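You operate a simulated robot arm through the tools that you are given. There is no shell and no other tool. Be economical: measure what you need, move in short steps, check, and stop when the job is done.

Carry out the task below with a simulated two-armed robot. There is one attempt and no reset: what you move stays moved.

TASK
Fit the clean basket in the strainer, clamp it and open the tap.
Fine: hold the strainer steady while you swing the stiff clamp locked; shut the bleed valve; tap last. Set down upright: clean basket.

The check looks at the end state, three seconds after you hand in, the way a careful person would. Anything else that was tipped, shoved, dropped, spilled or broken makes it a failure.

THE ROBOT
Two 6-joint arms with two-finger parallel grippers on one trunk, on a base that drives. Base frame: it is fixed to the floor where the robot stands at the start and does not move with it; the origin is under the middle of the robot, x ahead of it, y to its left, z up. Lengths are in m, angles in rad, forces in N, time in s.
The left shoulder is at the start at [0.06, 0.187, 1.222], the right one opposite. With the tool pointing down near the work surface each hand reaches from about 0.1 to 0.34 m from the robot's upright axis, wherever it stands, measured 20 degrees to its own side. Places, roughly: bleed valve of the strainer [0.5, 0.3, 1]; clamp of the strainer [0.5, 0.3, 1]; clear cup [0.75, -1.25, 1]; strainer [0.5, 0.4, 0.9]; tap of the strainer [0.5, 0.5, 1]. Payload 1.57 kg a hand.
Tool frame (each hand has its own): the origin (TCP) lies between the finger pads and is the grasp point; the fingertips stand 0.03 m ahead of it; z points along the fingers, y is the line along which they close. The gripper opens to 0.11 m. The fingers are 0.024 m wide and 0.012 m thick; the gripper's body (0.048 by 0.112 m) begins 0.078 m behind the TCP.
Orientation is that of the tool frame in the base frame, as a unit quaternion [w, x, y, z]. With the fingers straight down and closing along the base's y, the tool's x points along the base's -x, its y along +y and its z along -z.

THE INTERFACE
- The arms move only by the tool play_rows. It takes "left_moves", "right_moves" or both (then of equal length, played together; a hand with none holds still); each is a list of rows, each an object (a shift or turn left out is 0, a gripper value left out holds the last) with "rot": the turn, a rotation vector about the base's x, y, z in rad, a list of three; "delta_pos": the shift along the base's x, y, z in cm, a list of three; "fingers": the opening, from 0 (shut) to 1 (fully open). In form: [{"rot": [wx, wy, wz], "delta_pos": [dx, dy, dz], "fingers": fingers}, ...]. A call has 1 to 10 rows; each row is the pose to reach, as a shift and turn from the pose commanded when the call began. Rows are played at 5 a second. More than 0.05 m and 0.15 rad between two rows, or a gripper value outside its range, and nothing of the call is played. Where a pose cannot be reached the arm comes as near as it can. A force on the tool above 70 N (or 10 N above the force at the start of the call, whichever is more), or a blocked arm, ends the call early, and 0.2 s more pass. The fingers move at their own pace (about 0.153 m/s each) and stop on an object; they squeeze with about 43 N. The grip force told is the motor's: it shows also when the fingers shut on nothing. Time passes only in rows, and 0.2 s behind the last, so rows that repeat a pose let the fingers close. It gives the time, the measured TCP pose, the force on the tool (base axes), the opening and the grip force at its end, in the units of the frame above (readings bear some noise), with the torque about the TCP (base axes, N m) and any sound that the robot's microphone picked up.
- Cameras (640 x 400 px; columns grow to the right, rows downward): "scene" is now at [-0.0017, 0.0414, 1.7577]; the picture's right is [0.58, -0.81, 0.00], its down [-0.66, -0.47, -0.59] and it looks along [0.48, 0.34, -0.81] (base axes); focal length 250 px, centre (320, 200). "left" rides on the left gripper at [0.07, -0.016, -0.141] in its tool frame; the picture's right is [0.23, 0.97, 0.00], its down [-0.86, 0.20, -0.48] and it looks along [-0.47, 0.11, 0.88] (tool axes); focal length 222 px, centre (320, 200). "right" rides on the right gripper at [0.07, 0.016, -0.141] in its tool frame; the picture's right is [-0.23, 0.97, 0.00], its down [-0.86, -0.20, -0.48] and it looks along [-0.47, -0.11, 0.88] (tool axes); focal length 222 px, centre (320, 200).
- snapshot(camera): a new picture of that camera. The clock stands still meanwhile.
- slide_trunk(by): slides the trunk up (or, below 0, down) by that many m; the arms and the scene camera ride with it, the base frame stays. It gives what a move gives, with no picture.
- steer(legs): drives the robot by 1 to 6 legs, each [ahead, left, turn to the left] in m, m and rad, along the robot's own axes; the way and the turn of a leg run together, so that a leg with both is an arc; at most 1.5 m and 3.142 rad a leg. The arms and the cameras ride along, it lands a little off, and it stops where it bumps. It gives what a move gives.
- pan_tilt(pan, tilt): turns the head with the scene camera to pan (to the left, within 1.501 rad either way) and tilt (down, from -0.506 to 1.204), counted from straight ahead of the robot. It gives what a move gives.
- locate(camera, pixels): for up to 12 pixels [column, row] of the newest picture of that camera ("zoom" is the newest enlarged one), the place [x, y, z] in the base frame of the surface seen there, good to about 0.003 m. The clock stands still meanwhile.
- zoom(camera, box): a new picture of the part [left, top, right, bottom] of that camera's present view, enlarged. The clock stands still meanwhile.
- finish_job(): hands the job in; it is judged then, once.

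Work in short steps. Measure before you move; look again where a grasp or a placing could have gone wrong, and mend it. You have 80 turns and 78 pictures in all, those below and enlarged ones among them. Open the grippers and draw the arms clear of the work before you hand the job in, unless the task says otherwise; then end with one line.

The tools are called after "Request:" as a command line: name --argument value ..., lists and objects as JSON in quotes. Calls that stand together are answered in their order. play_rows: Moves the arms, as the interface text tells. Its arguments: {"type":"object","properties":{"left_moves":{"type":"array","items":{"type":"object","properties":{"rot":{"type":"array","items":{"type":"number"}},"delta_pos":{"type":"array","items":{"type":"number"}},"fingers":{"type":"number"}}}},"right_moves":{"type":"array","items":{"type":"object","properties":{"rot":{"type":"array","items":{"type":"number"}},"delta_pos":{"type":"array","items":{"type":"number"}},"fingers":{"type":"number"}}}}},"required":[]} The other tools are called the same way: slide_trunk (by) slides the trunk up or down; steer (legs) drives the base; pan_tilt (pan, tilt) turns the head that bears the scene camera; snapshot (camera) takes a picture; locate (camera, pixels) gives the place of the surface under pixels of a picture; zoom (camera, box) takes an enlarged picture of a part of a camera's view; finish_job () hands the job in.

At the start:

```text
clock: 0.0
left_eef_pos: [0.3228, 0.4701, 1.2903]
left_ee_rot: [0.0, 0.0, 1.0, 0.0]
left_force: [0.3, 0.7, 0.5]
left_wrist_torque: [-0.03, -0.01, 0.02]
left_width: 0.1099
left_grasp_force: 0.0
right_eef_pos: [0.2798, 0.0314, 1.2205]
right_ee_rot: [-0.001, 0.0, 1.0, 0.001]
right_force: [0.9, -0.1, -0.9]
right_wrist_torque: [0.01, 0.02, -0.01]
right_width: 0.1101
right_grasp_force: 0.1
trunk travel left (down, up): [-0.85, 0.14]
robot x, y, heading: [-0.0026, 0.0014, 0.0]
head pan, tilt: [0.62, 0.944]
```

scene: 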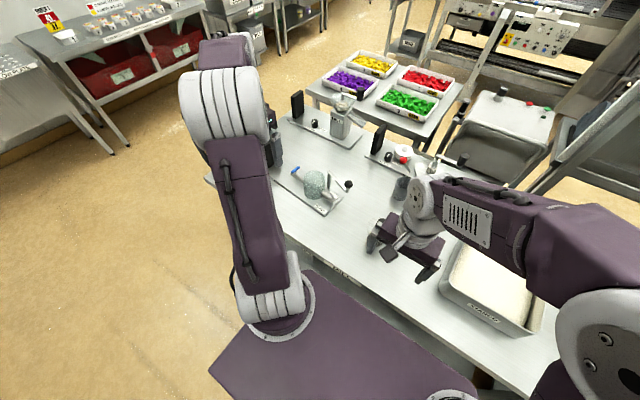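
right: 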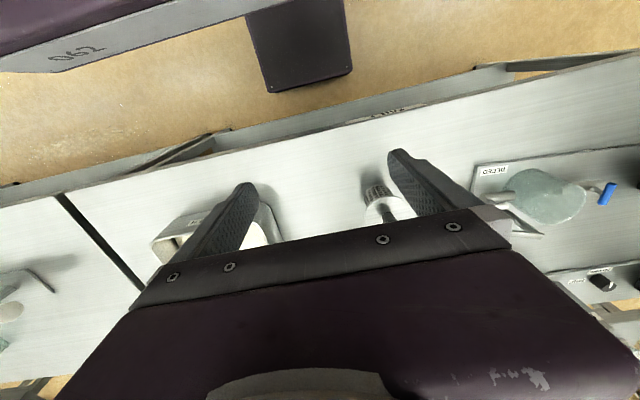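
left: 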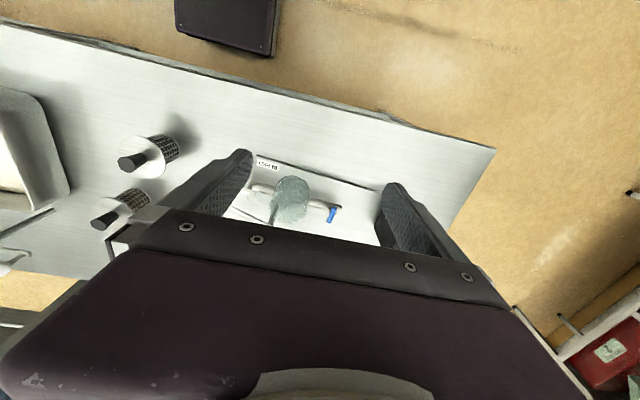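

The scene shows the strainer near (315,185) and other items near (400,170). I'll enlarge the work area from the scene camera and both hand cameras.

Request:
zoom --camera "scene" --box '[260, 80, 460, 220]'

Request:
zoom --camera "left" --box '[80, 120, 400, 260]'

```text
2.86 times, centred on (360, 150) of scene
```

zoom: 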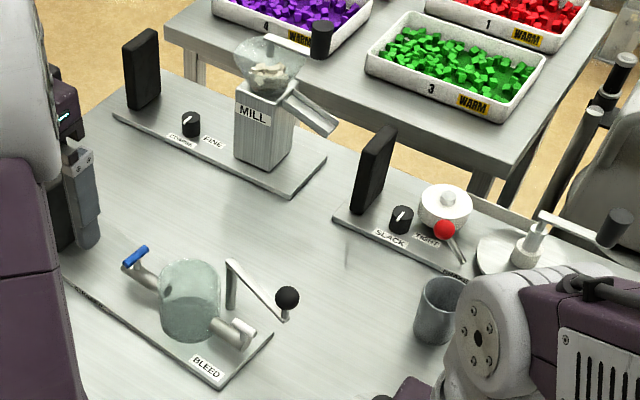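

```text
2.00 times, centred on (240, 190) of left
```

zoom: 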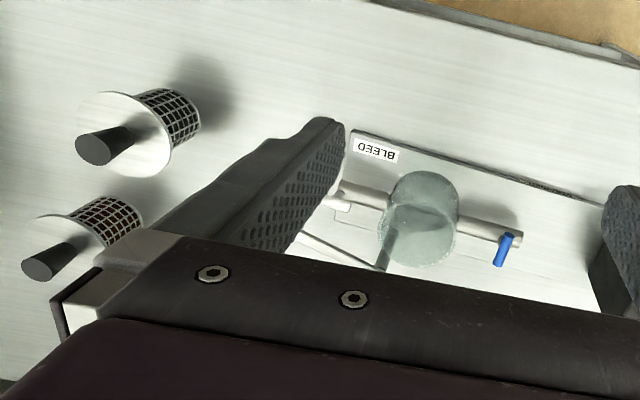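

Two baskets appear in the left view, at zoom (160,130) with dark/clean mesh and at (100,225) with brown mesh. I'll locate them and the strainer's parts.

Request:
locate --camera "zoom" --pixels '[[92, 148], [140, 110], [180, 105], [196, 130], [42, 268], [110, 220], [425, 190], [380, 265], [505, 245], [345, 195], [290, 245], [550, 150]]'

Request:
zoom --camera "left" --box '[80, 120, 200, 245]'

Request:
zoom --camera "left" --box '[210, 140, 370, 240]'

Request:
zoom --camera "scene" --box '[270, 140, 370, 220]'

```text
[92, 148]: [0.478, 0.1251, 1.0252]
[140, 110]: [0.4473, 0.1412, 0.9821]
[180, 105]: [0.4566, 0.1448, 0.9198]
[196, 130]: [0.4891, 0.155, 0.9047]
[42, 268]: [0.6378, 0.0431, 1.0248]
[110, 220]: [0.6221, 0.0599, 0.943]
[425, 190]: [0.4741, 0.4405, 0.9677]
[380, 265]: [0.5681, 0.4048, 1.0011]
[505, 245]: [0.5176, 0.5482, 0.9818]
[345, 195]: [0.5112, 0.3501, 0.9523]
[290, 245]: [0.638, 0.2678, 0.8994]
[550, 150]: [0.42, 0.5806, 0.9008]
```

```text
3.20 times, centred on (140, 182) of left
```

zoom: 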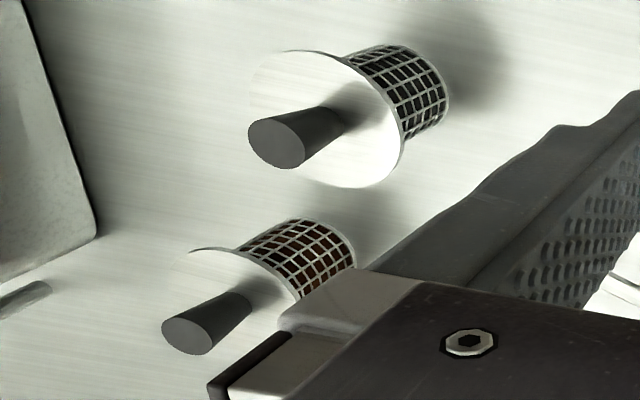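

```text
4.00 times, centred on (290, 190) of left
```

zoom: 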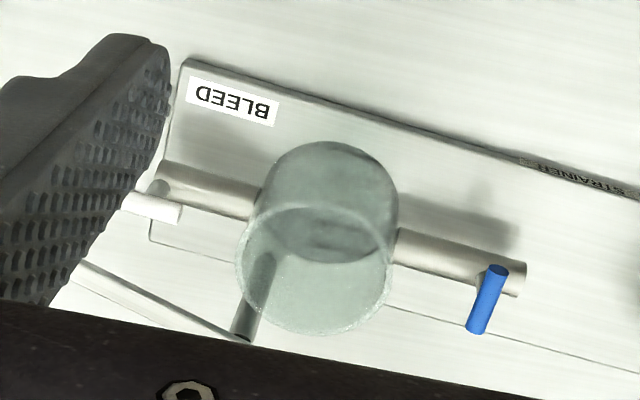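

```text
5.00 times, centred on (320, 180) of scene
```

zoom: 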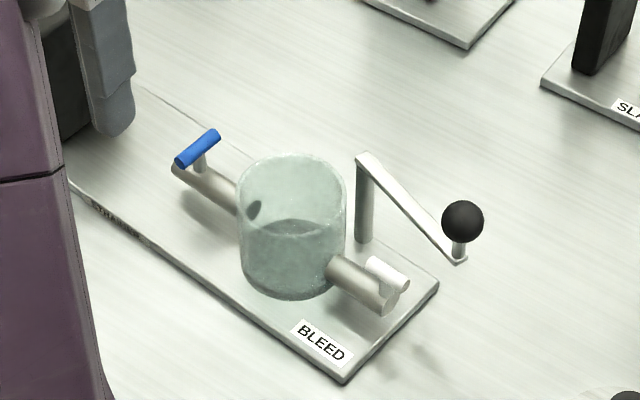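

The strainer is clear: cup at (290,225), blue tap at (197,150), white bleed lever at (388,273), clamp bar from post (362,160) to ball (462,220). I'll locate these.

Request:
locate --camera "zoom" --pixels '[[292, 162], [242, 180], [345, 180], [292, 270], [362, 158], [365, 235], [462, 218], [460, 258], [388, 270], [212, 135], [182, 160], [204, 168]]'

Request:
zoom --camera "scene" --box '[300, 150, 360, 200]'

```text
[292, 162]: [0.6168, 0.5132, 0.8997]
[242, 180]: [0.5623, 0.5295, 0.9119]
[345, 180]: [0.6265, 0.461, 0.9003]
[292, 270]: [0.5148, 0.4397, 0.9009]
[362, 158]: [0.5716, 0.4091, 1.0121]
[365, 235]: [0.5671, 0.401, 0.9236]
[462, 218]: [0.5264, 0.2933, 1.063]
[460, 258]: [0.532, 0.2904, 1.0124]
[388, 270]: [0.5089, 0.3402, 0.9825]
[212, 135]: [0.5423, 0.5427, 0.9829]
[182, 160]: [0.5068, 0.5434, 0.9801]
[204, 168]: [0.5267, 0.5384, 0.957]
```

```text
8.00 times, centred on (330, 175) of scene
```

zoom: 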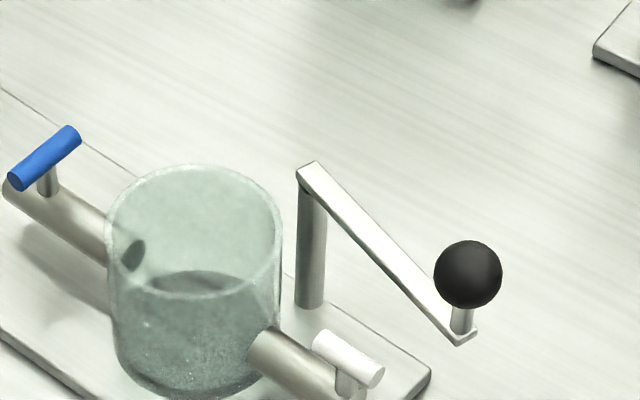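

I measure the cup's surroundings, plate corners and table edge using the plain scene view.

Request:
snapshot --camera "scene"

Request:
locate --camera "scene" --pixels '[[323, 216], [342, 197], [278, 182], [300, 250], [345, 282], [401, 187], [380, 150], [315, 168], [305, 194], [500, 352], [450, 290], [313, 188]]'

```text
68 pictures are left
```

scene: 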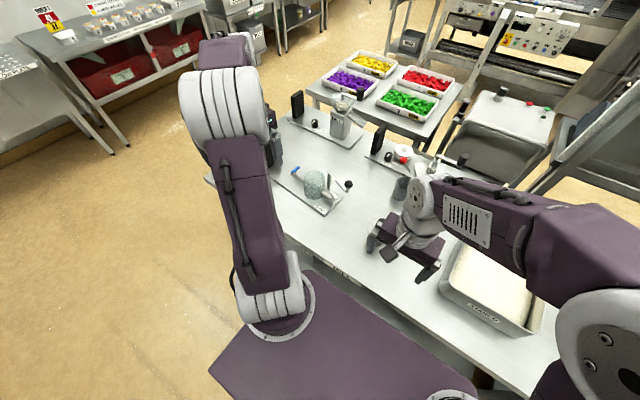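

```text
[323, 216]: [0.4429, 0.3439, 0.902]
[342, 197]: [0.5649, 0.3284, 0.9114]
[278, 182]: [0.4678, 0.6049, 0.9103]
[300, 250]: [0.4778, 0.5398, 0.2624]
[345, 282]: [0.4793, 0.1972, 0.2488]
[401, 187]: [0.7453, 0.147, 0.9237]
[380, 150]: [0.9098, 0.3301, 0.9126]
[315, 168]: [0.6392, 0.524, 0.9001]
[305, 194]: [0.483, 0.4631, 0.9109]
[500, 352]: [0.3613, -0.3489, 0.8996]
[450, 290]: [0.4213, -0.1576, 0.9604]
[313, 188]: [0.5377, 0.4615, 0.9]
```

The plate runs from (0.443,0.344) to (0.468,0.605), about 5° off the y axis, top z 0.911. I raise the right hand and move it forward so its camera looks onto the baskets.

Request:
play_rows --right_moves '[{"delta_pos": [3, 0, 3]}, {"delta_pos": [7, 2, 4]}, {"delta_pos": [11, 3, 4]}, {"delta_pos": [15, 4, 4]}, {"delta_pos": [19, 5, 4]}, {"delta_pos": [19, 5, 4]}]'

Request:
snapshot --camera "right"

Request:
snapshot --camera "left"

```text
clock: 1.4
left_eef_pos: [0.3217, 0.4708, 1.2905]
left_ee_rot: [0.0, -0.001, 1.0, -0.001]
left_force: [-0.2, -0.3, 0.2]
left_wrist_torque: [0.04, -0.05, 0.05]
left_width: 0.1099
left_grasp_force: 0.1
right_eef_pos: [0.4688, 0.0816, 1.2601]
right_ee_rot: [0.0, 0.0, 1.0, -0.002]
right_force: [-0.5, -0.3, 0.0]
right_wrist_torque: [-0.01, -0.01, 0.0]
right_width: 0.1098
right_grasp_force: 0.1
trunk travel left (down, up): [-0.85, 0.14]
robot x, y, heading: [-0.0003, -0.0009, -0.003]
head pan, tilt: [0.62, 0.944]
```

```text
67 pictures are left
```

right: 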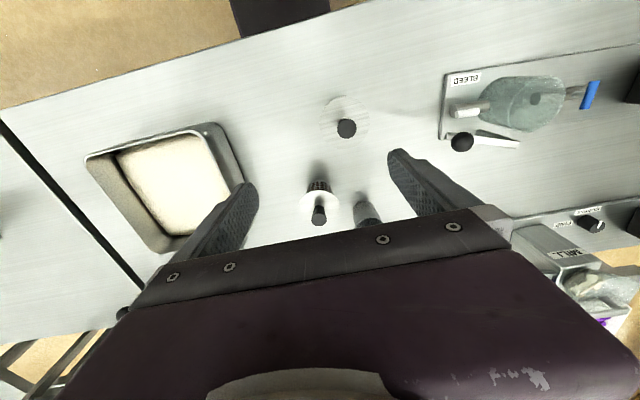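

```text
66 pictures are left
```

left: 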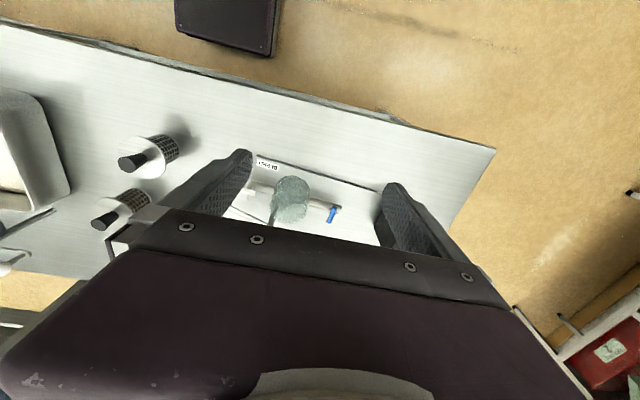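

Right view shows the clean-basket candidate at (345,118), the other at (318,200), strainer at (525,100). I enlarge each and locate.

Request:
zoom --camera "right" --box '[430, 55, 610, 165]'

Request:
locate --camera "zoom" --pixels '[[117, 307], [130, 200], [75, 215], [265, 300], [310, 315], [565, 105], [590, 175], [140, 260], [560, 130], [400, 100], [380, 160], [300, 250]]'

Request:
zoom --camera "right" --box '[270, 80, 400, 240]'

Request:
locate --camera "zoom" --pixels '[[340, 118], [308, 60], [372, 90], [275, 115], [335, 165], [275, 325], [255, 280], [275, 255], [375, 340]]'

```text
3.56 times, centred on (520, 110) of right
```

zoom: 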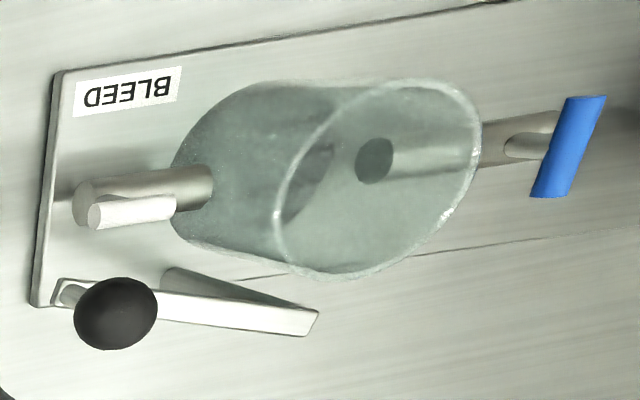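

```text
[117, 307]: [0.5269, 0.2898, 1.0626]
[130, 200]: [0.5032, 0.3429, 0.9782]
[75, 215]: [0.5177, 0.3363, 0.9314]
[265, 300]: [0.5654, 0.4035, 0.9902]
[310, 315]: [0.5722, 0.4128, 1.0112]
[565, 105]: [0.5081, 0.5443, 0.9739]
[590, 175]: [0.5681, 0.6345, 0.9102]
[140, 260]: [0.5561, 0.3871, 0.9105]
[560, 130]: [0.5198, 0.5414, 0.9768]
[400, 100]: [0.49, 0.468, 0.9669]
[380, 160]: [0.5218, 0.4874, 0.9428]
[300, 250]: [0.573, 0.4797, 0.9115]
```

```text
2.50 times, centred on (335, 160) of right
```

zoom: 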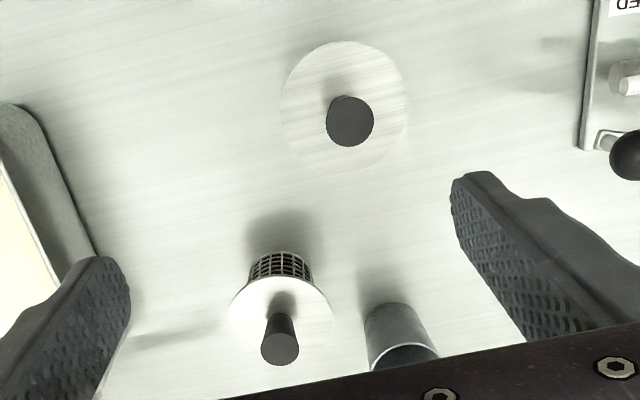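

```text
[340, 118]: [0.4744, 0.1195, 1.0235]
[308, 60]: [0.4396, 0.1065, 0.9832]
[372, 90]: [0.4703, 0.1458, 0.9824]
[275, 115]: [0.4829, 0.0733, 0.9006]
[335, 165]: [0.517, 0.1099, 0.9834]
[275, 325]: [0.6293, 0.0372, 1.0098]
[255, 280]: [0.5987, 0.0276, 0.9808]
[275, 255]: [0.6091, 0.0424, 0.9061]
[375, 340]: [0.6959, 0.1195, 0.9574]
```

Findings: cup centre ≈(0.518,0.439), rim z≈1.0; clean (dark mesh) basket handle top ≈(0.477,0.1255,1.025), flange z 0.983. I withdraw the right arm and move the left above the clean basket.

Request:
play_rows --right_moves '[{"delta_pos": [-4, -2, 0]}, {"delta_pos": [-8, -4, 0]}, {"delta_pos": [-12, -6, 0]}, {"delta_pos": [-16, -8, 0]}, {"delta_pos": [-19, -12, 0]}, {"delta_pos": [-19, -16, 0]}, {"delta_pos": [-19, -20, 0]}, {"delta_pos": [-19, -23, 0]}]'

Request:
play_rows --left_moves '[{"delta_pos": [2, -4, 0]}, {"delta_pos": [4, -8, 0]}, {"delta_pos": [6, -12, 0]}, {"delta_pos": [8, -16, 0]}, {"delta_pos": [10, -20, -2]}, {"delta_pos": [12, -24, -5]}, {"delta_pos": [13, -28, -8]}, {"delta_pos": [14.5, -31.5, -10]}, {"delta_pos": [15.5, -34.6, -12]}, {"delta_pos": [15.5, -34.6, -14]}]'

Request:
snapshot --camera "left"

```text
clock: 3.2
left_eef_pos: [0.3224, 0.4698, 1.2915]
left_ee_rot: [0.0, 0.0, 1.0, 0.0]
left_force: [-0.7, -0.7, -0.6]
left_wrist_torque: [0.01, 0.0, -0.01]
left_width: 0.1098
left_grasp_force: 0.1
right_eef_pos: [0.2778, -0.1493, 1.2605]
right_ee_rot: [0.0, 0.001, 1.0, 0.001]
right_force: [0.4, -0.1, -0.7]
right_wrist_torque: [0.01, -0.02, 0.0]
right_width: 0.1098
right_grasp_force: 0.1
trunk travel left (down, up): [-0.85, 0.14]
robot x, y, heading: [0.0004, 0.0016, -0.003]
head pan, tilt: [0.62, 0.944]
```

```text
refused: row 6 steps farther than a row can; nothing moved
```

```text
63 pictures are left
```

left: 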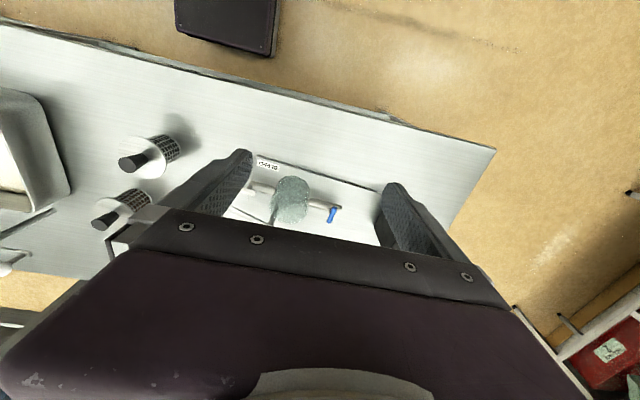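

The left move was refused for too long a step; I replay it with shorter steps.

Request:
play_rows --left_moves '[{"delta_pos": [2, -4, 0]}, {"delta_pos": [4, -8, 0]}, {"delta_pos": [6, -12, 0]}, {"delta_pos": [8, -16, 0]}, {"delta_pos": [9.5, -20, -2]}, {"delta_pos": [11, -24, -4]}, {"delta_pos": [12.5, -27.5, -6]}, {"delta_pos": [14, -31, -8]}, {"delta_pos": [15.5, -34.5, -10]}, {"delta_pos": [15.5, -34.5, -12]}]'

Request:
snapshot --camera "left"

```text
clock: 5.4
left_eef_pos: [0.4777, 0.1257, 1.1708]
left_ee_rot: [0.0, 0.001, 1.0, 0.0]
left_force: [-0.4, -1.1, -0.6]
left_wrist_torque: [0.01, 0.02, 0.0]
left_width: 0.1096
left_grasp_force: 0.0
right_eef_pos: [0.2792, -0.1482, 1.2601]
right_ee_rot: [0.0, 0.0, 1.0, 0.001]
right_force: [0.3, -0.6, -0.6]
right_wrist_torque: [-0.03, -0.02, 0.01]
right_width: 0.1102
right_grasp_force: 0.0
trunk travel left (down, up): [-0.85, 0.14]
robot x, y, heading: [-0.0007, 0.002, -0.0]
head pan, tilt: [0.62, 0.944]
```

```text
62 pictures are left
```

left: 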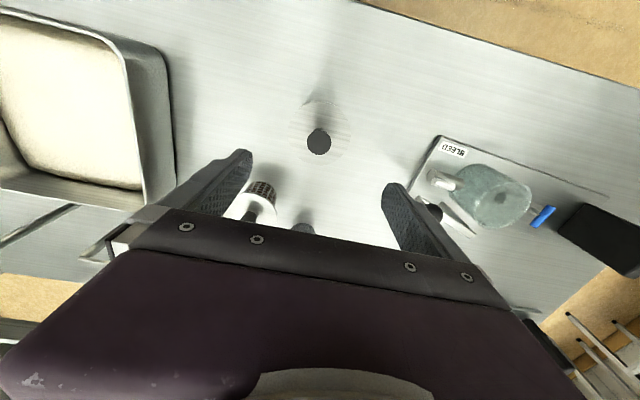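

The handle disc sits at (319,143), just where the tool axis projects at that depth (320,142), so the hand is centred. I descend to z≈1.02 and close.

Request:
play_rows --left_moves '[{"delta_pos": [0, 0, -4]}, {"delta_pos": [0, 0, -8]}, {"delta_pos": [0, 0, -12]}, {"delta_pos": [0, 0, -15]}, {"delta_pos": [0, 0, -15]}, {"delta_pos": [0, 0, -15], "fingers": 0}, {"delta_pos": [0, 0, -15], "fingers": 0}, {"delta_pos": [0, 0, -15], "fingers": 0}]'

Request:
snapshot --camera "left"

```text
clock: 7.2
left_eef_pos: [0.4778, 0.1244, 1.0208]
left_ee_rot: [0.0, 0.0, 1.0, 0.0]
left_force: [-0.5, -0.3, 0.3]
left_wrist_torque: [0.01, 0.05, 0.04]
left_width: 0.0309
left_grasp_force: 39.7
right_eef_pos: [0.2793, -0.1468, 1.2594]
right_ee_rot: [0.0, 0.0, 1.0, 0.001]
right_force: [0.2, -0.7, 0.3]
right_wrist_torque: [0.01, -0.03, 0.01]
right_width: 0.1099
right_grasp_force: 0.1
trunk travel left (down, up): [-0.85, 0.14]
robot x, y, heading: [-0.0005, -0.0, -0.001]
head pan, tilt: [0.62, 0.944]
```

```text
61 pictures are left
```

left: 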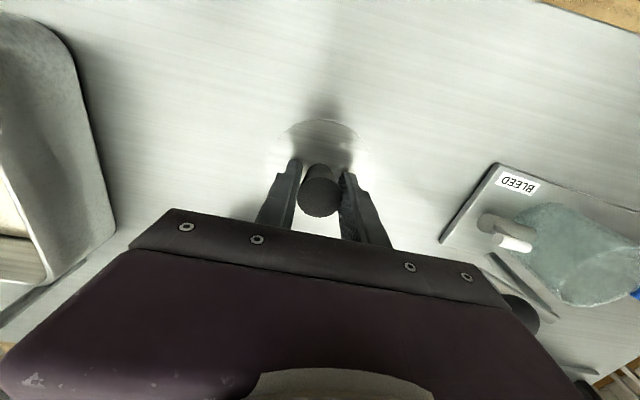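

Gripped at width 0.031. I lift 20 cm and carry it over toward the cup.

Request:
play_rows --left_moves '[{"delta_pos": [0, 0, 2]}, {"delta_pos": [0, 0, 5]}, {"delta_pos": [0, 0, 9]}, {"delta_pos": [0, 0, 13]}, {"delta_pos": [0, 0, 17]}, {"delta_pos": [0, 0, 20]}, {"delta_pos": [0, 0, 20]}]'

Request:
play_rows --left_moves '[{"delta_pos": [0, 3, 0]}, {"delta_pos": [0.5, 7, 0]}, {"delta_pos": [1, 11, 0]}, {"delta_pos": [1.5, 15, 0]}, {"delta_pos": [2, 19, 0]}, {"delta_pos": [2.5, 23, 0]}, {"delta_pos": [3, 27, 0]}, {"delta_pos": [3.5, 30, 0]}, {"delta_pos": [4.0, 31.4, 0]}, {"delta_pos": [4.0, 31.4, 0]}]'

Request:
zoom --camera "scene" --box '[240, 80, 440, 220]'

Request:
snapshot --camera "left"

```text
clock: 8.8
left_eef_pos: [0.4791, 0.1246, 1.22]
left_ee_rot: [0.0, -0.001, 1.0, 0.0]
left_force: [0.0, 0.9, -1.0]
left_wrist_torque: [0.03, 0.0, -0.02]
left_width: 0.0307
left_grasp_force: 39.8
right_eef_pos: [0.28, -0.1485, 1.2593]
right_ee_rot: [0.0, 0.0, 1.0, 0.0]
right_force: [0.4, 0.4, 0.5]
right_wrist_torque: [0.01, -0.01, -0.01]
right_width: 0.1098
right_grasp_force: 0.1
trunk travel left (down, up): [-0.85, 0.14]
robot x, y, heading: [0.0016, 0.0011, -0.002]
head pan, tilt: [0.62, 0.944]
```

```text
clock: 11.0
left_eef_pos: [0.5186, 0.4378, 1.2195]
left_ee_rot: [-0.001, 0.0, 1.0, 0.0]
left_force: [-0.2, 0.3, -1.3]
left_wrist_torque: [0.01, 0.0, 0.03]
left_width: 0.0306
left_grasp_force: 39.4
right_eef_pos: [0.2794, -0.1475, 1.2608]
right_ee_rot: [0.0, 0.0, 1.0, 0.0]
right_force: [1.0, 0.5, 1.2]
right_wrist_torque: [0.02, -0.03, 0.01]
right_width: 0.1099
right_grasp_force: 0.2
trunk travel left (down, up): [-0.85, 0.14]
robot x, y, heading: [-0.0004, 0.0003, 0.005]
head pan, tilt: [0.62, 0.944]
```

```text
2.86 times, centred on (340, 150) of scene
```

zoom: 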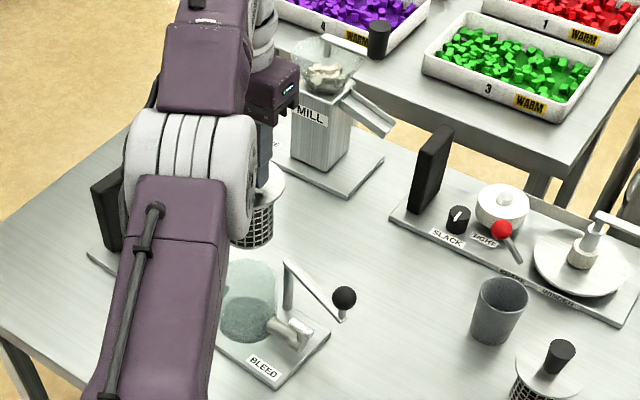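

```text
59 pictures are left
```

left: 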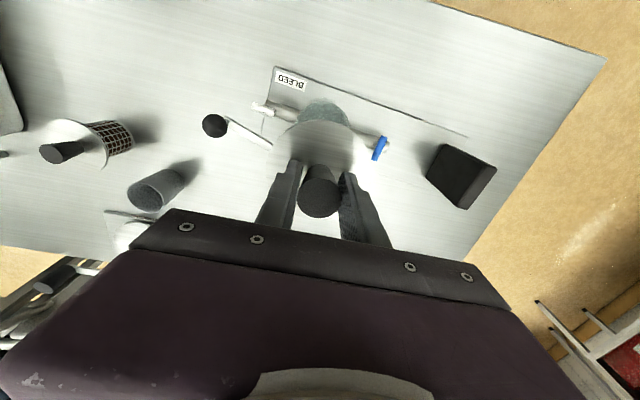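

The basket hangs over the cup at TCP (0.5186,0.4378). I bring the right hand's camera back for a side view and lower the basket until just above the rim.

Request:
play_rows --left_moves '[{"delta_pos": [0, 0, -1]}, {"delta_pos": [0, 0, -3]}, {"delta_pos": [0, 0, -5]}, {"delta_pos": [0, 0, -6]}, {"delta_pos": [0, 0, -7]}, {"delta_pos": [0, 0, -7.5]}, {"delta_pos": [0, 0, -7.5]}, {"delta_pos": [0, 0, -7.5]}]' --right_moves '[{"delta_pos": [3, 2, -1]}, {"delta_pos": [6, 5, -2]}, {"delta_pos": [8, 8, -4]}, {"delta_pos": [10, 11, -6]}, {"delta_pos": [12, 14, -8]}, {"delta_pos": [14, 17, -8]}, {"delta_pos": [15, 20, -8]}, {"delta_pos": [15, 20, -8]}]'

Request:
snapshot --camera "right"

Request:
snapshot --camera "left"

```text
clock: 12.8
left_eef_pos: [0.5191, 0.4394, 1.1451]
left_ee_rot: [-0.001, 0.0, 1.0, 0.001]
left_force: [0.0, -0.5, -1.6]
left_wrist_torque: [-0.01, 0.05, 0.03]
left_width: 0.0307
left_grasp_force: 39.8
right_eef_pos: [0.4293, 0.0516, 1.1813]
right_ee_rot: [0.0, 0.0, 1.0, 0.0]
right_force: [-0.2, 0.7, -0.3]
right_wrist_torque: [0.05, 0.0, 0.0]
right_width: 0.11
right_grasp_force: 0.0
trunk travel left (down, up): [-0.85, 0.14]
robot x, y, heading: [-0.0001, -0.0007, 0.002]
head pan, tilt: [0.62, 0.944]
```

```text
58 pictures are left
```

right: 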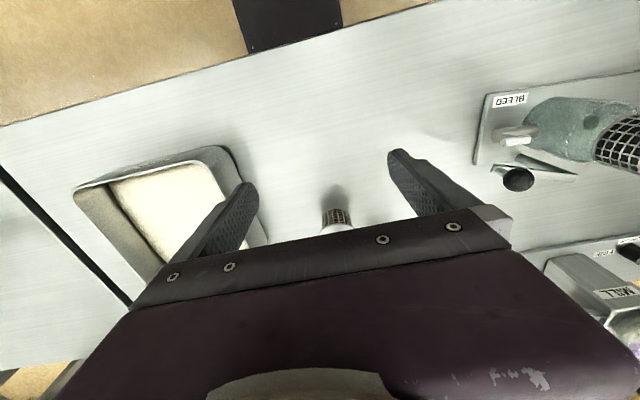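

```text
57 pictures are left
```

left: 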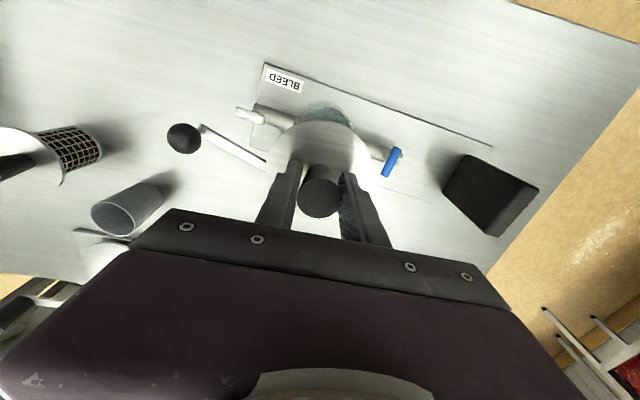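

The held basket is clean mesh. I yaw the right hand so its camera looks toward the cup for an alignment view.

Request:
play_rows --right_moves '[{"rot": [0, 0, 0.14], "delta_pos": [0, 1, 0]}, {"rot": [0, 0, 0.28], "delta_pos": [0, 2, 0]}, {"rot": [0, 0, 0.42], "delta_pos": [0, 3, 0]}, {"rot": [0, 0, 0.56], "delta_pos": [0, 4, 0]}, {"rot": [0, 0, 0.7], "delta_pos": [0, 5, 0]}, {"rot": [0, 0, 0.84], "delta_pos": [0, 6, 0]}, {"rot": [0, 0, 0.98], "delta_pos": [0, 7, 0]}, {"rot": [0, 0, 1.1], "delta_pos": [0, 8, 0]}, {"rot": [0, 0, 1.1], "delta_pos": [0, 8, 0]}]'

Request:
snapshot --camera "right"

```text
clock: 14.8
left_eef_pos: [0.5174, 0.4392, 1.1443]
left_ee_rot: [0.0, -0.001, 1.0, 0.0]
left_force: [-0.3, 1.0, -2.6]
left_wrist_torque: [-0.01, 0.0, 0.04]
left_width: 0.0307
left_grasp_force: 39.7
right_eef_pos: [0.4296, 0.1314, 1.1806]
right_ee_rot: [0.0, -0.523, 0.852, 0.0]
right_force: [-0.2, 0.2, -0.2]
right_wrist_torque: [-0.02, 0.03, 0.01]
right_width: 0.11
right_grasp_force: 0.0
trunk travel left (down, up): [-0.85, 0.14]
robot x, y, heading: [-0.0016, -0.0033, 0.003]
head pan, tilt: [0.62, 0.944]
```

```text
56 pictures are left
```

right: 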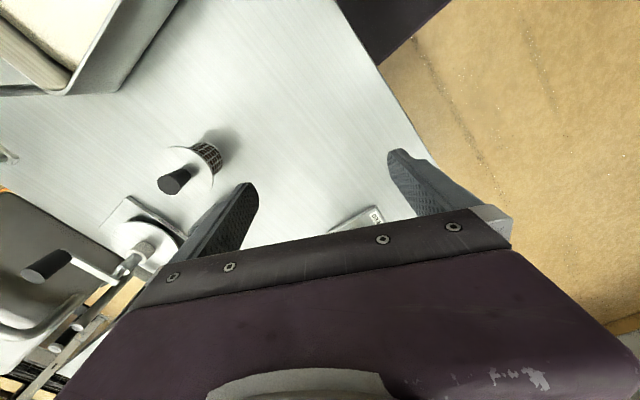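

The gripper blocks this way; I yaw the opposite way so the strainer falls in the upper, open part of the right image.

Request:
play_rows --right_moves '[{"rot": [0, 0, -0.14]}, {"rot": [0, 0, -0.28]}, {"rot": [0, 0, -0.42]}, {"rot": [0, 0, -0.56]}, {"rot": [0, 0, -0.7]}, {"rot": [0, 0, -0.84]}, {"rot": [0, 0, -0.98]}, {"rot": [0, 0, -1.12]}, {"rot": [0, 0, -1.26]}, {"rot": [0, 0, -1.4]}]'

Request:
play_rows --right_moves '[{"rot": [0, 0, -0.14], "delta_pos": [2, 0, 0]}, {"rot": [0, 0, -0.28], "delta_pos": [4, 0, 0]}, {"rot": [0, 0, -0.42], "delta_pos": [6, 0, 0]}, {"rot": [0, 0, -0.56], "delta_pos": [8, 0, 0]}, {"rot": [0, 0, -0.56], "delta_pos": [10, 0, 0]}, {"rot": [0, 0, -0.56], "delta_pos": [10, 0, 0]}]'

Request:
snapshot --camera "right"

```text
clock: 17.0
left_eef_pos: [0.5181, 0.4388, 1.1447]
left_ee_rot: [-0.001, 0.0, 1.0, 0.0]
left_force: [-1.0, 1.0, -0.9]
left_wrist_torque: [-0.03, -0.03, 0.0]
left_width: 0.0308
left_grasp_force: 39.8
right_eef_pos: [0.43, 0.1314, 1.18]
right_ee_rot: [0.0, 0.151, 0.989, 0.0]
right_force: [-0.3, 0.0, 0.1]
right_wrist_torque: [0.02, 0.01, 0.0]
right_width: 0.11
right_grasp_force: 0.2
trunk travel left (down, up): [-0.85, 0.14]
robot x, y, heading: [0.0034, -0.0004, -0.002]
head pan, tilt: [0.62, 0.944]
```

```text
clock: 18.4
left_eef_pos: [0.5183, 0.4391, 1.1447]
left_ee_rot: [0.0, 0.001, 1.0, 0.0]
left_force: [-0.1, -0.1, -1.6]
left_wrist_torque: [0.01, -0.03, 0.01]
left_width: 0.0311
left_grasp_force: 39.6
right_eef_pos: [0.4992, 0.1149, 1.175]
right_ee_rot: [0.0, 0.417, 0.909, 0.0]
right_force: [1.2, 0.5, 0.7]
right_wrist_torque: [-0.03, 0.01, 0.01]
right_width: 0.1101
right_grasp_force: 0.0
right hand out of reach, approached as far as the arm can: row 3, 4, 5, 6
trunk travel left (down, up): [-0.85, 0.14]
robot x, y, heading: [-0.0015, -0.0007, -0.001]
head pan, tilt: [0.62, 0.944]
```

```text
55 pictures are left
```

right: 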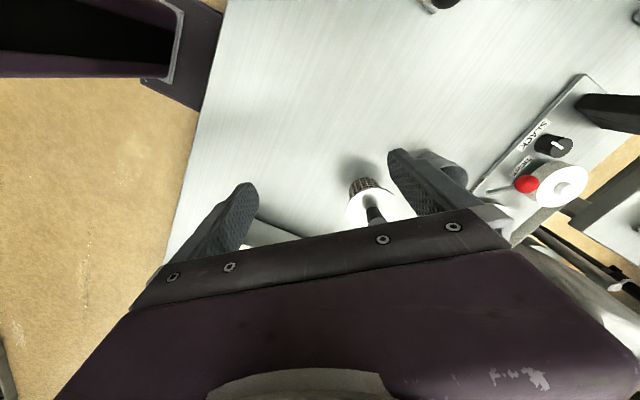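

That swung the strainer out of the top of the picture. I turn half back and retract slightly.

Request:
play_rows --right_moves '[{"rot": [0, 0, 0.14], "delta_pos": [-3, 0, 0]}, {"rot": [0, 0, 0.28], "delta_pos": [-6, 0, 0]}, {"rot": [0, 0, 0.42], "delta_pos": [-9, 0, 0]}, {"rot": [0, 0, 0.5], "delta_pos": [-9, 0, 0]}]'

Request:
snapshot --camera "right"

```text
clock: 19.4
left_eef_pos: [0.5184, 0.4398, 1.1446]
left_ee_rot: [0.0, 0.0, 1.0, 0.0]
left_force: [0.4, 0.8, -0.3]
left_wrist_torque: [0.0, 0.0, 0.02]
left_width: 0.0308
left_grasp_force: 40.1
right_eef_pos: [0.4093, 0.1151, 1.1763]
right_ee_rot: [0.0, 0.178, 0.984, 0.0]
right_force: [-0.5, 0.0, 0.7]
right_wrist_torque: [0.0, 0.04, 0.03]
right_width: 0.1099
right_grasp_force: 0.1
trunk travel left (down, up): [-0.85, 0.14]
robot x, y, heading: [-0.0006, -0.0023, 0.002]
head pan, tilt: [0.62, 0.944]
```

```text
54 pictures are left
```

right: 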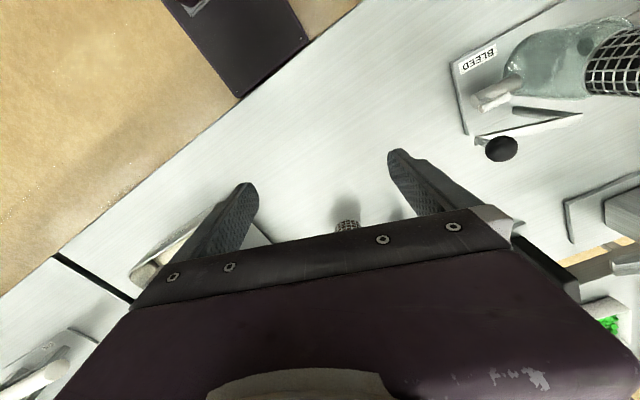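

I enlarge the cup and basket at upper right.

Request:
zoom --camera "right" --box '[480, 0, 640, 120]'

```text
3.33 times, centred on (560, 60) of right
```

zoom: 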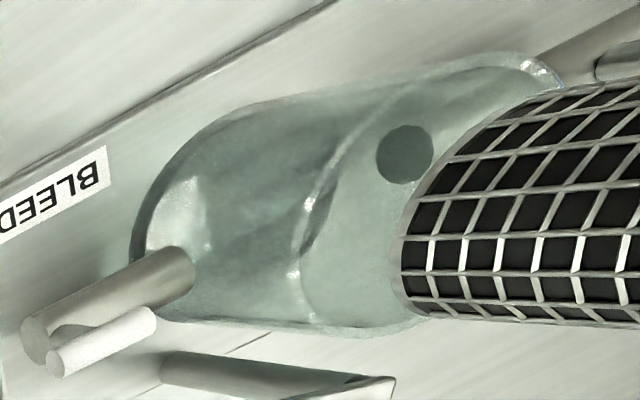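

Mesh is clearly smaller than the cup's mouth. I lower slowly toward seating, watching force.

Request:
play_rows --left_moves '[{"delta_pos": [0, 0, -1]}, {"delta_pos": [0, 0, -2]}, {"delta_pos": [0, 0, -3]}, {"delta_pos": [0, 0, -4]}, {"delta_pos": [0, 0, -4]}]'

Request:
zoom --camera "right" --box '[480, 0, 640, 120]'

```text
clock: 20.6
left_eef_pos: [0.518, 0.4375, 1.1044]
left_ee_rot: [-0.001, 0.0, 1.0, 0.0]
left_force: [-0.6, 0.0, -1.9]
left_wrist_torque: [0.02, -0.01, -0.02]
left_width: 0.0307
left_grasp_force: 39.9
right_eef_pos: [0.409, 0.1143, 1.1749]
right_ee_rot: [0.001, 0.179, 0.984, 0.0]
right_force: [0.6, -0.4, 0.3]
right_wrist_torque: [0.01, 0.0, -0.01]
right_width: 0.11
right_grasp_force: 0.0
trunk travel left (down, up): [-0.85, 0.14]
robot x, y, heading: [0.0031, 0.0021, 0.005]
head pan, tilt: [0.62, 0.944]
```

```text
3.33 times, centred on (560, 60) of right
```

zoom: 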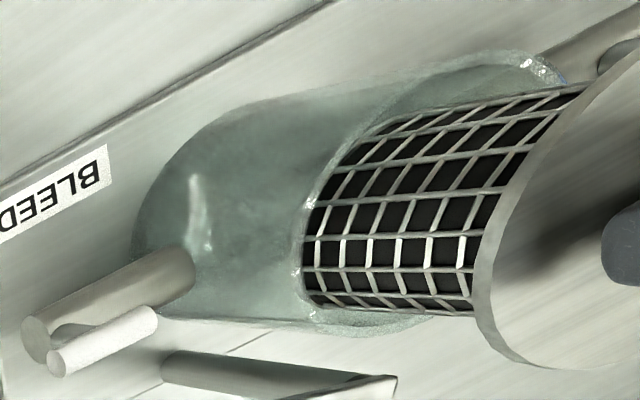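

The mesh has entered the cup with even gaps. I continue down to about 1 cm above seating.

Request:
play_rows --left_moves '[{"delta_pos": [0, 0, -1]}, {"delta_pos": [0, 0, -2]}, {"delta_pos": [0, 0, -3]}, {"delta_pos": [0, 0, -4]}, {"delta_pos": [0, 0, -5]}, {"delta_pos": [0, 0, -5.5]}, {"delta_pos": [0, 0, -5.5]}]'

Request:
zoom --camera "right" --box '[480, 0, 640, 120]'

```text
clock: 22.2
left_eef_pos: [0.5179, 0.4399, 1.0514]
left_ee_rot: [-0.001, 0.0, 1.0, 0.0]
left_force: [-0.4, -0.3, -2.3]
left_wrist_torque: [0.0, -0.01, 0.02]
left_width: 0.0306
left_grasp_force: 39.7
right_eef_pos: [0.4099, 0.1153, 1.1759]
right_ee_rot: [0.0, 0.178, 0.984, 0.0]
right_force: [0.1, 0.3, 0.6]
right_wrist_torque: [-0.03, 0.03, -0.03]
right_width: 0.11
right_grasp_force: 0.0
trunk travel left (down, up): [-0.85, 0.14]
robot x, y, heading: [0.0007, 0.0017, -0.003]
head pan, tilt: [0.62, 0.944]
```

```text
3.33 times, centred on (560, 60) of right
```

zoom: 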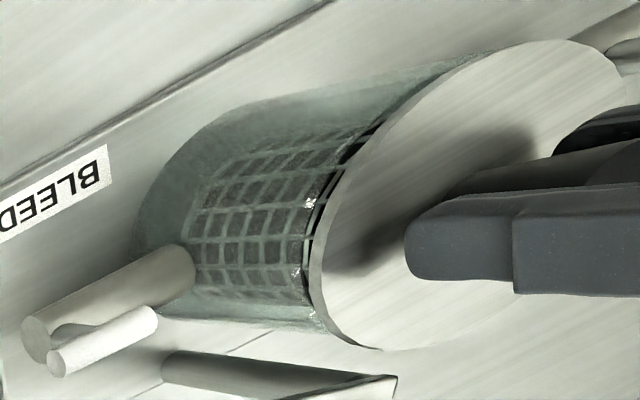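

The flange is about 1 cm above the rim and concentric. I lower in small steps until contact.

Request:
play_rows --left_moves '[{"delta_pos": [0, 0, -0.4]}, {"delta_pos": [0, 0, -0.8]}, {"delta_pos": [0, 0, -1.1]}, {"delta_pos": [0, 0, -1.1]}]'

Request:
zoom --camera "right" --box '[480, 0, 640, 120]'

```text
clock: 23.2
left_eef_pos: [0.5181, 0.4389, 1.0388]
left_ee_rot: [0.0, 0.001, 1.0, 0.0]
left_force: [0.4, 0.3, -1.3]
left_wrist_torque: [0.0, 0.01, -0.03]
left_width: 0.0309
left_grasp_force: 39.4
right_eef_pos: [0.4096, 0.1139, 1.1769]
right_ee_rot: [0.0, 0.179, 0.984, 0.0]
right_force: [1.1, 0.3, -0.8]
right_wrist_torque: [-0.01, 0.03, -0.02]
right_width: 0.1101
right_grasp_force: 0.1
trunk travel left (down, up): [-0.85, 0.14]
robot x, y, heading: [0.0016, 0.0007, 0.005]
head pan, tilt: [0.62, 0.944]
```

```text
3.33 times, centred on (560, 60) of right
```

zoom: 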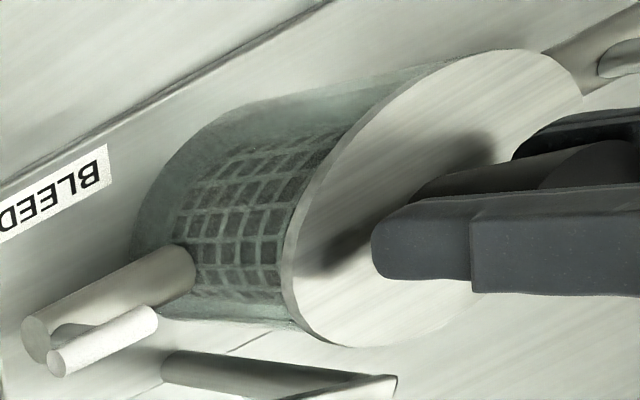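

Nearly on the rim, still no contact force. I go 3 mm more in tiny steps.

Request:
play_rows --left_moves '[{"delta_pos": [0, 0, -0.15]}, {"delta_pos": [0, 0, -0.3]}, {"delta_pos": [0, 0, -0.3]}]'

```text
clock: 24.0
left_eef_pos: [0.5183, 0.4394, 1.0389]
left_ee_rot: [0.002, -0.001, 1.0, 0.002]
left_force: [3.5, 2.9, 17.4]
left_wrist_torque: [-0.03, 0.51, -0.04]
left_width: 0.0308
left_grasp_force: 39.5
right_eef_pos: [0.4079, 0.1132, 1.1765]
right_ee_rot: [-0.001, 0.18, 0.984, 0.001]
right_force: [0.1, -0.5, -0.1]
right_wrist_torque: [0.0, -0.02, -0.01]
right_width: 0.11
right_grasp_force: 0.1
trunk travel left (down, up): [-0.85, 0.14]
robot x, y, heading: [0.0008, 0.0013, 0.004]
head pan, tilt: [0.62, 0.944]
```

Contact: 17 N upward at TCP z 1.039, so the flange is seated. I relieve the press, open partially, and rise straight up.

Request:
play_rows --left_moves '[{"delta_pos": [0, 0, 0.3]}, {"delta_pos": [0, 0, 0.3], "fingers": 0.6}, {"delta_pos": [0, 0, 0.3], "fingers": 0.6}, {"delta_pos": [0, 0, 3], "fingers": 0.6}, {"delta_pos": [0, 0, 7], "fingers": 0.6}, {"delta_pos": [0, 0, 11], "fingers": 0.6}, {"delta_pos": [0, 0, 15], "fingers": 0.6}, {"delta_pos": [0, 2, 18], "fingers": 0.6}]'

Request:
zoom --camera "right" --box '[480, 0, 640, 120]'

Request:
snapshot --camera "left"

```text
clock: 25.8
left_eef_pos: [0.5091, 0.4546, 1.2131]
left_ee_rot: [0.0, 0.0, 1.0, 0.0]
left_force: [-0.5, -1.3, 0.0]
left_wrist_torque: [-0.01, 0.0, 0.03]
left_width: 0.066
left_grasp_force: 0.0
left hand out of reach, approached as far as the arm can: row 8
right_eef_pos: [0.4098, 0.1147, 1.1754]
right_ee_rot: [0.0, 0.18, 0.984, 0.0]
right_force: [-0.3, 0.5, -0.2]
right_wrist_torque: [0.02, 0.02, -0.01]
right_width: 0.1101
right_grasp_force: 0.1
trunk travel left (down, up): [-0.85, 0.14]
robot x, y, heading: [0.0018, -0.003, -0.004]
head pan, tilt: [0.62, 0.944]
```

```text
3.33 times, centred on (560, 60) of right
```

zoom: 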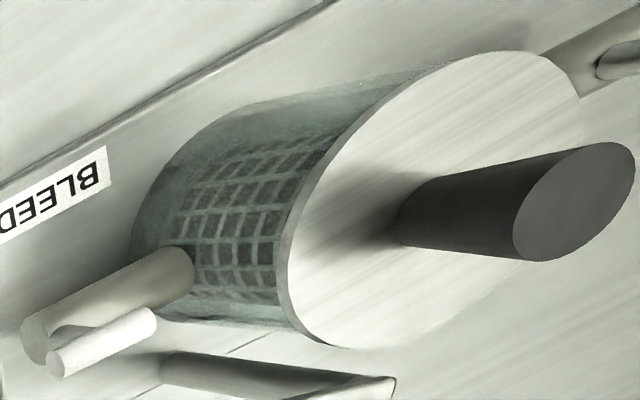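

```text
48 pictures are left
```

left: 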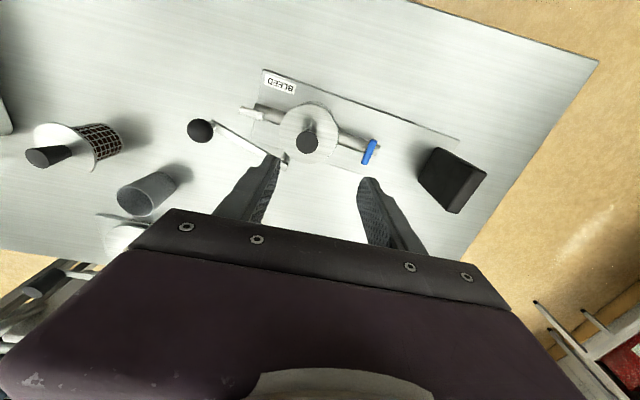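

Basket is seated flat. Now I retract both hands and check the black block on the left view (460,180) before driving the base left so both arms reach the strainer.

Request:
locate --camera "left" --pixels '[[465, 185], [450, 150], [308, 141], [203, 131], [290, 163], [369, 152], [285, 120], [252, 108], [360, 148], [335, 115], [500, 240], [365, 165]]'

Request:
play_rows --left_moves '[{"delta_pos": [-3, 0, 1]}, {"delta_pos": [-7, 0, 2]}, {"delta_pos": [-11, 0, 3]}, {"delta_pos": [-15, 0, 4]}, {"delta_pos": [-18, 0, 4]}, {"delta_pos": [-18, 0, 4]}]' --right_moves '[{"delta_pos": [-3, -2, 1], "rot": [0, 0, 0.1]}, {"delta_pos": [-6, -4, 2], "rot": [0, 0, 0.2]}, {"delta_pos": [-9, -6, 4], "rot": [0, 0, 0.3]}, {"delta_pos": [-11, -8, 6], "rot": [0, 0, 0.36]}, {"delta_pos": [-11, -9, 8], "rot": [0, 0, 0.36]}, {"delta_pos": [-11, -9, 8], "rot": [0, 0, 0.36]}]'

Request:
steer --legs '[[0, 0.3, 0]]'

Request:
snapshot --camera "scene"

```text
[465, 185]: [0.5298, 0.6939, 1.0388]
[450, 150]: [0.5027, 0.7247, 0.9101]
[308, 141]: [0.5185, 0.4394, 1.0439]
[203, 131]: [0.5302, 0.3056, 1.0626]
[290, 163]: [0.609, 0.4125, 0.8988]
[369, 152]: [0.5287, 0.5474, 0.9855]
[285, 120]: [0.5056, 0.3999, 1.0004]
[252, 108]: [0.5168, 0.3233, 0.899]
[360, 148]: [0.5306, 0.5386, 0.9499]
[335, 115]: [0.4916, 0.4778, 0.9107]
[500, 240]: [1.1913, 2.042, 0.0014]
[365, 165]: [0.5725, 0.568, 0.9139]
```

```text
clock: 27.2
left_eef_pos: [0.3306, 0.4544, 1.2521]
left_ee_rot: [-0.001, 0.0, 1.0, 0.0]
left_force: [-0.2, 0.8, 0.2]
left_wrist_torque: [-0.01, -0.03, 0.01]
left_width: 0.066
left_grasp_force: 0.1
right_eef_pos: [0.3012, 0.0248, 1.2563]
right_ee_rot: [-0.001, 0.0, 1.0, 0.0]
right_force: [0.6, 0.5, -0.3]
right_wrist_torque: [0.01, 0.02, -0.02]
right_width: 0.11
right_grasp_force: 0.1
trunk travel left (down, up): [-0.85, 0.14]
robot x, y, heading: [-0.0031, -0.0, 0.005]
head pan, tilt: [0.62, 0.944]
```

```text
clock: 29.2
left_eef_pos: [0.3289, 0.7528, 1.2552]
left_ee_rot: [0.0, 0.0, 1.0, 0.001]
left_force: [0.8, 0.1, -0.3]
left_wrist_torque: [0.05, 0.02, 0.01]
left_width: 0.066
left_grasp_force: 0.0
right_eef_pos: [0.2984, 0.3224, 1.2555]
right_ee_rot: [0.0, 0.0, 1.0, 0.001]
right_force: [0.0, 0.0, 0.3]
right_wrist_torque: [0.02, 0.01, -0.03]
right_width: 0.11
right_grasp_force: 0.1
trunk travel left (down, up): [-0.85, 0.14]
robot x, y, heading: [-0.0014, 0.3019, 0.002]
head pan, tilt: [0.62, 0.944]
```

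```text
47 pictures are left
```

scene: 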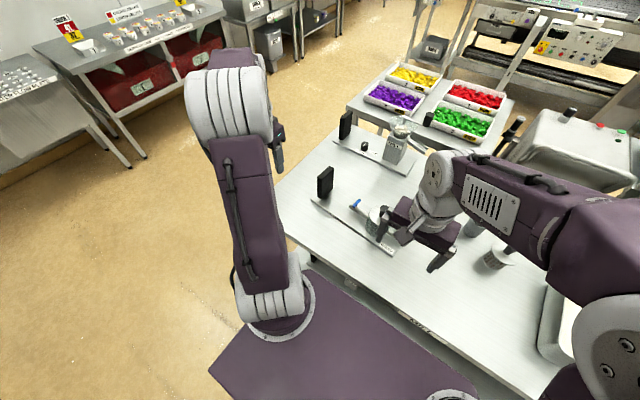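

A black box stands on the same plate at y≈0.7; fine. I point the head at the strainer between the arms.

Request:
pan_tilt --pan 0.1 --tilt 0.95

Request:
snapshot --camera "scene"

```text
clock: 30.2
left_eef_pos: [0.3282, 0.7543, 1.253]
left_ee_rot: [-0.002, -0.001, 1.0, 0.0]
left_force: [-0.6, 0.3, -0.3]
left_wrist_torque: [0.01, 0.0, 0.02]
left_width: 0.0662
left_grasp_force: 0.1
right_eef_pos: [0.2986, 0.3239, 1.256]
right_ee_rot: [0.0, -0.001, 1.0, 0.0]
right_force: [-0.2, -0.6, -1.0]
right_wrist_torque: [0.02, -0.03, -0.01]
right_width: 0.1101
right_grasp_force: 0.2
trunk travel left (down, up): [-0.85, 0.14]
robot x, y, heading: [-0.0021, 0.2961, -0.0]
head pan, tilt: [0.099, 0.949]
```

```text
46 pictures are left
```

scene: 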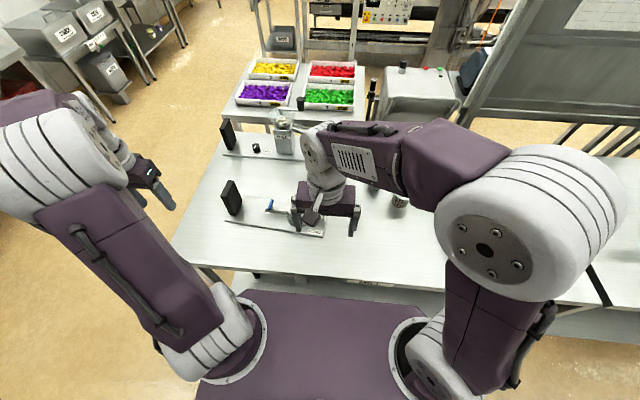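

Left arm: I yaw it −90° so the fingers close across the outlet pipe, moving toward the strainer's left side at height.

Request:
play_rows --left_moves '[{"rot": [0, 0, -0.14], "delta_pos": [0, -2, 0]}, {"rot": [0, 0, -0.28], "delta_pos": [1, -4, 0]}, {"rot": [0, 0, -0.42], "delta_pos": [2, -6, 0]}, {"rot": [0, 0, -0.56], "delta_pos": [3, -8, 0]}, {"rot": [0, 0, -0.7], "delta_pos": [4, -10, 0]}, {"rot": [0, 0, -0.84], "delta_pos": [5, -12, 0]}, {"rot": [0, 0, -0.98], "delta_pos": [6, -14, 0]}, {"rot": [0, 0, -1.12], "delta_pos": [7, -16, 0]}, {"rot": [0, 0, -1.26], "delta_pos": [8, -18, 0]}, {"rot": [0, 0, -1.4], "delta_pos": [9, -20, 0]}]'

Request:
play_rows --left_moves '[{"rot": [0, 0, -0.12], "delta_pos": [2, -1, -1]}, {"rot": [0, 0, -0.25], "delta_pos": [5, -2, -3]}, {"rot": [0, 0, -0.25], "delta_pos": [8, -2, -6]}, {"rot": [0, 0, -0.25], "delta_pos": [10, -2.5, -9]}, {"rot": [0, 0, -0.25], "delta_pos": [10.2, -2.5, -10]}, {"rot": [0, 0, -0.25], "delta_pos": [10.2, -2.5, -10]}]'

Request:
snapshot --camera "left"

Request:
snapshot --camera "scene"

```text
clock: 32.4
left_eef_pos: [0.4184, 0.553, 1.2527]
left_ee_rot: [0.0, 0.645, 0.764, 0.001]
left_force: [-0.2, -0.4, 0.0]
left_wrist_torque: [0.01, -0.04, 0.03]
left_width: 0.0659
left_grasp_force: 0.1
right_eef_pos: [0.2993, 0.3243, 1.2571]
right_ee_rot: [0.0, -0.001, 1.0, 0.0]
right_force: [0.4, 0.1, 0.4]
right_wrist_torque: [0.02, -0.01, 0.0]
right_width: 0.1099
right_grasp_force: 0.1
trunk travel left (down, up): [-0.85, 0.14]
robot x, y, heading: [-0.0036, 0.2985, -0.002]
head pan, tilt: [0.099, 0.949]
```

```text
clock: 33.8
left_eef_pos: [0.5195, 0.5291, 1.1537]
left_ee_rot: [0.0, 0.734, 0.679, 0.0]
left_force: [0.6, 0.0, -0.7]
left_wrist_torque: [-0.02, 0.01, 0.0]
left_width: 0.066
left_grasp_force: 0.0
right_eef_pos: [0.2986, 0.3243, 1.2558]
right_ee_rot: [0.0, -0.001, 1.0, 0.0]
right_force: [0.3, 0.5, -0.6]
right_wrist_torque: [-0.01, -0.01, -0.03]
right_width: 0.1099
right_grasp_force: 0.0
trunk travel left (down, up): [-0.85, 0.14]
robot x, y, heading: [0.0042, 0.3018, 0.001]
head pan, tilt: [0.099, 0.949]
```

```text
45 pictures are left
```

left: 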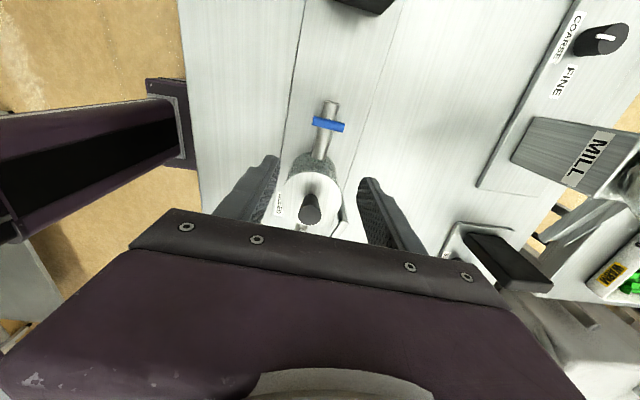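

```text
44 pictures are left
```

scene: 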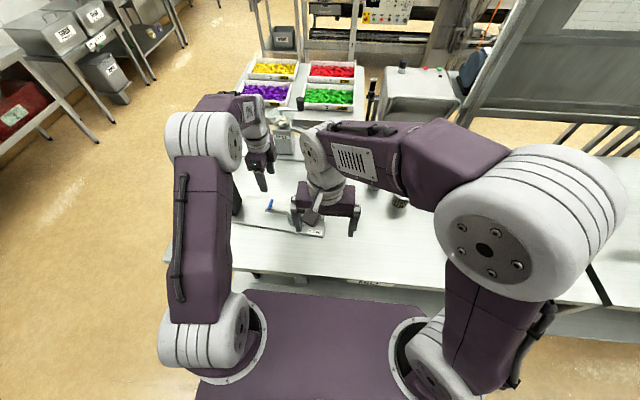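

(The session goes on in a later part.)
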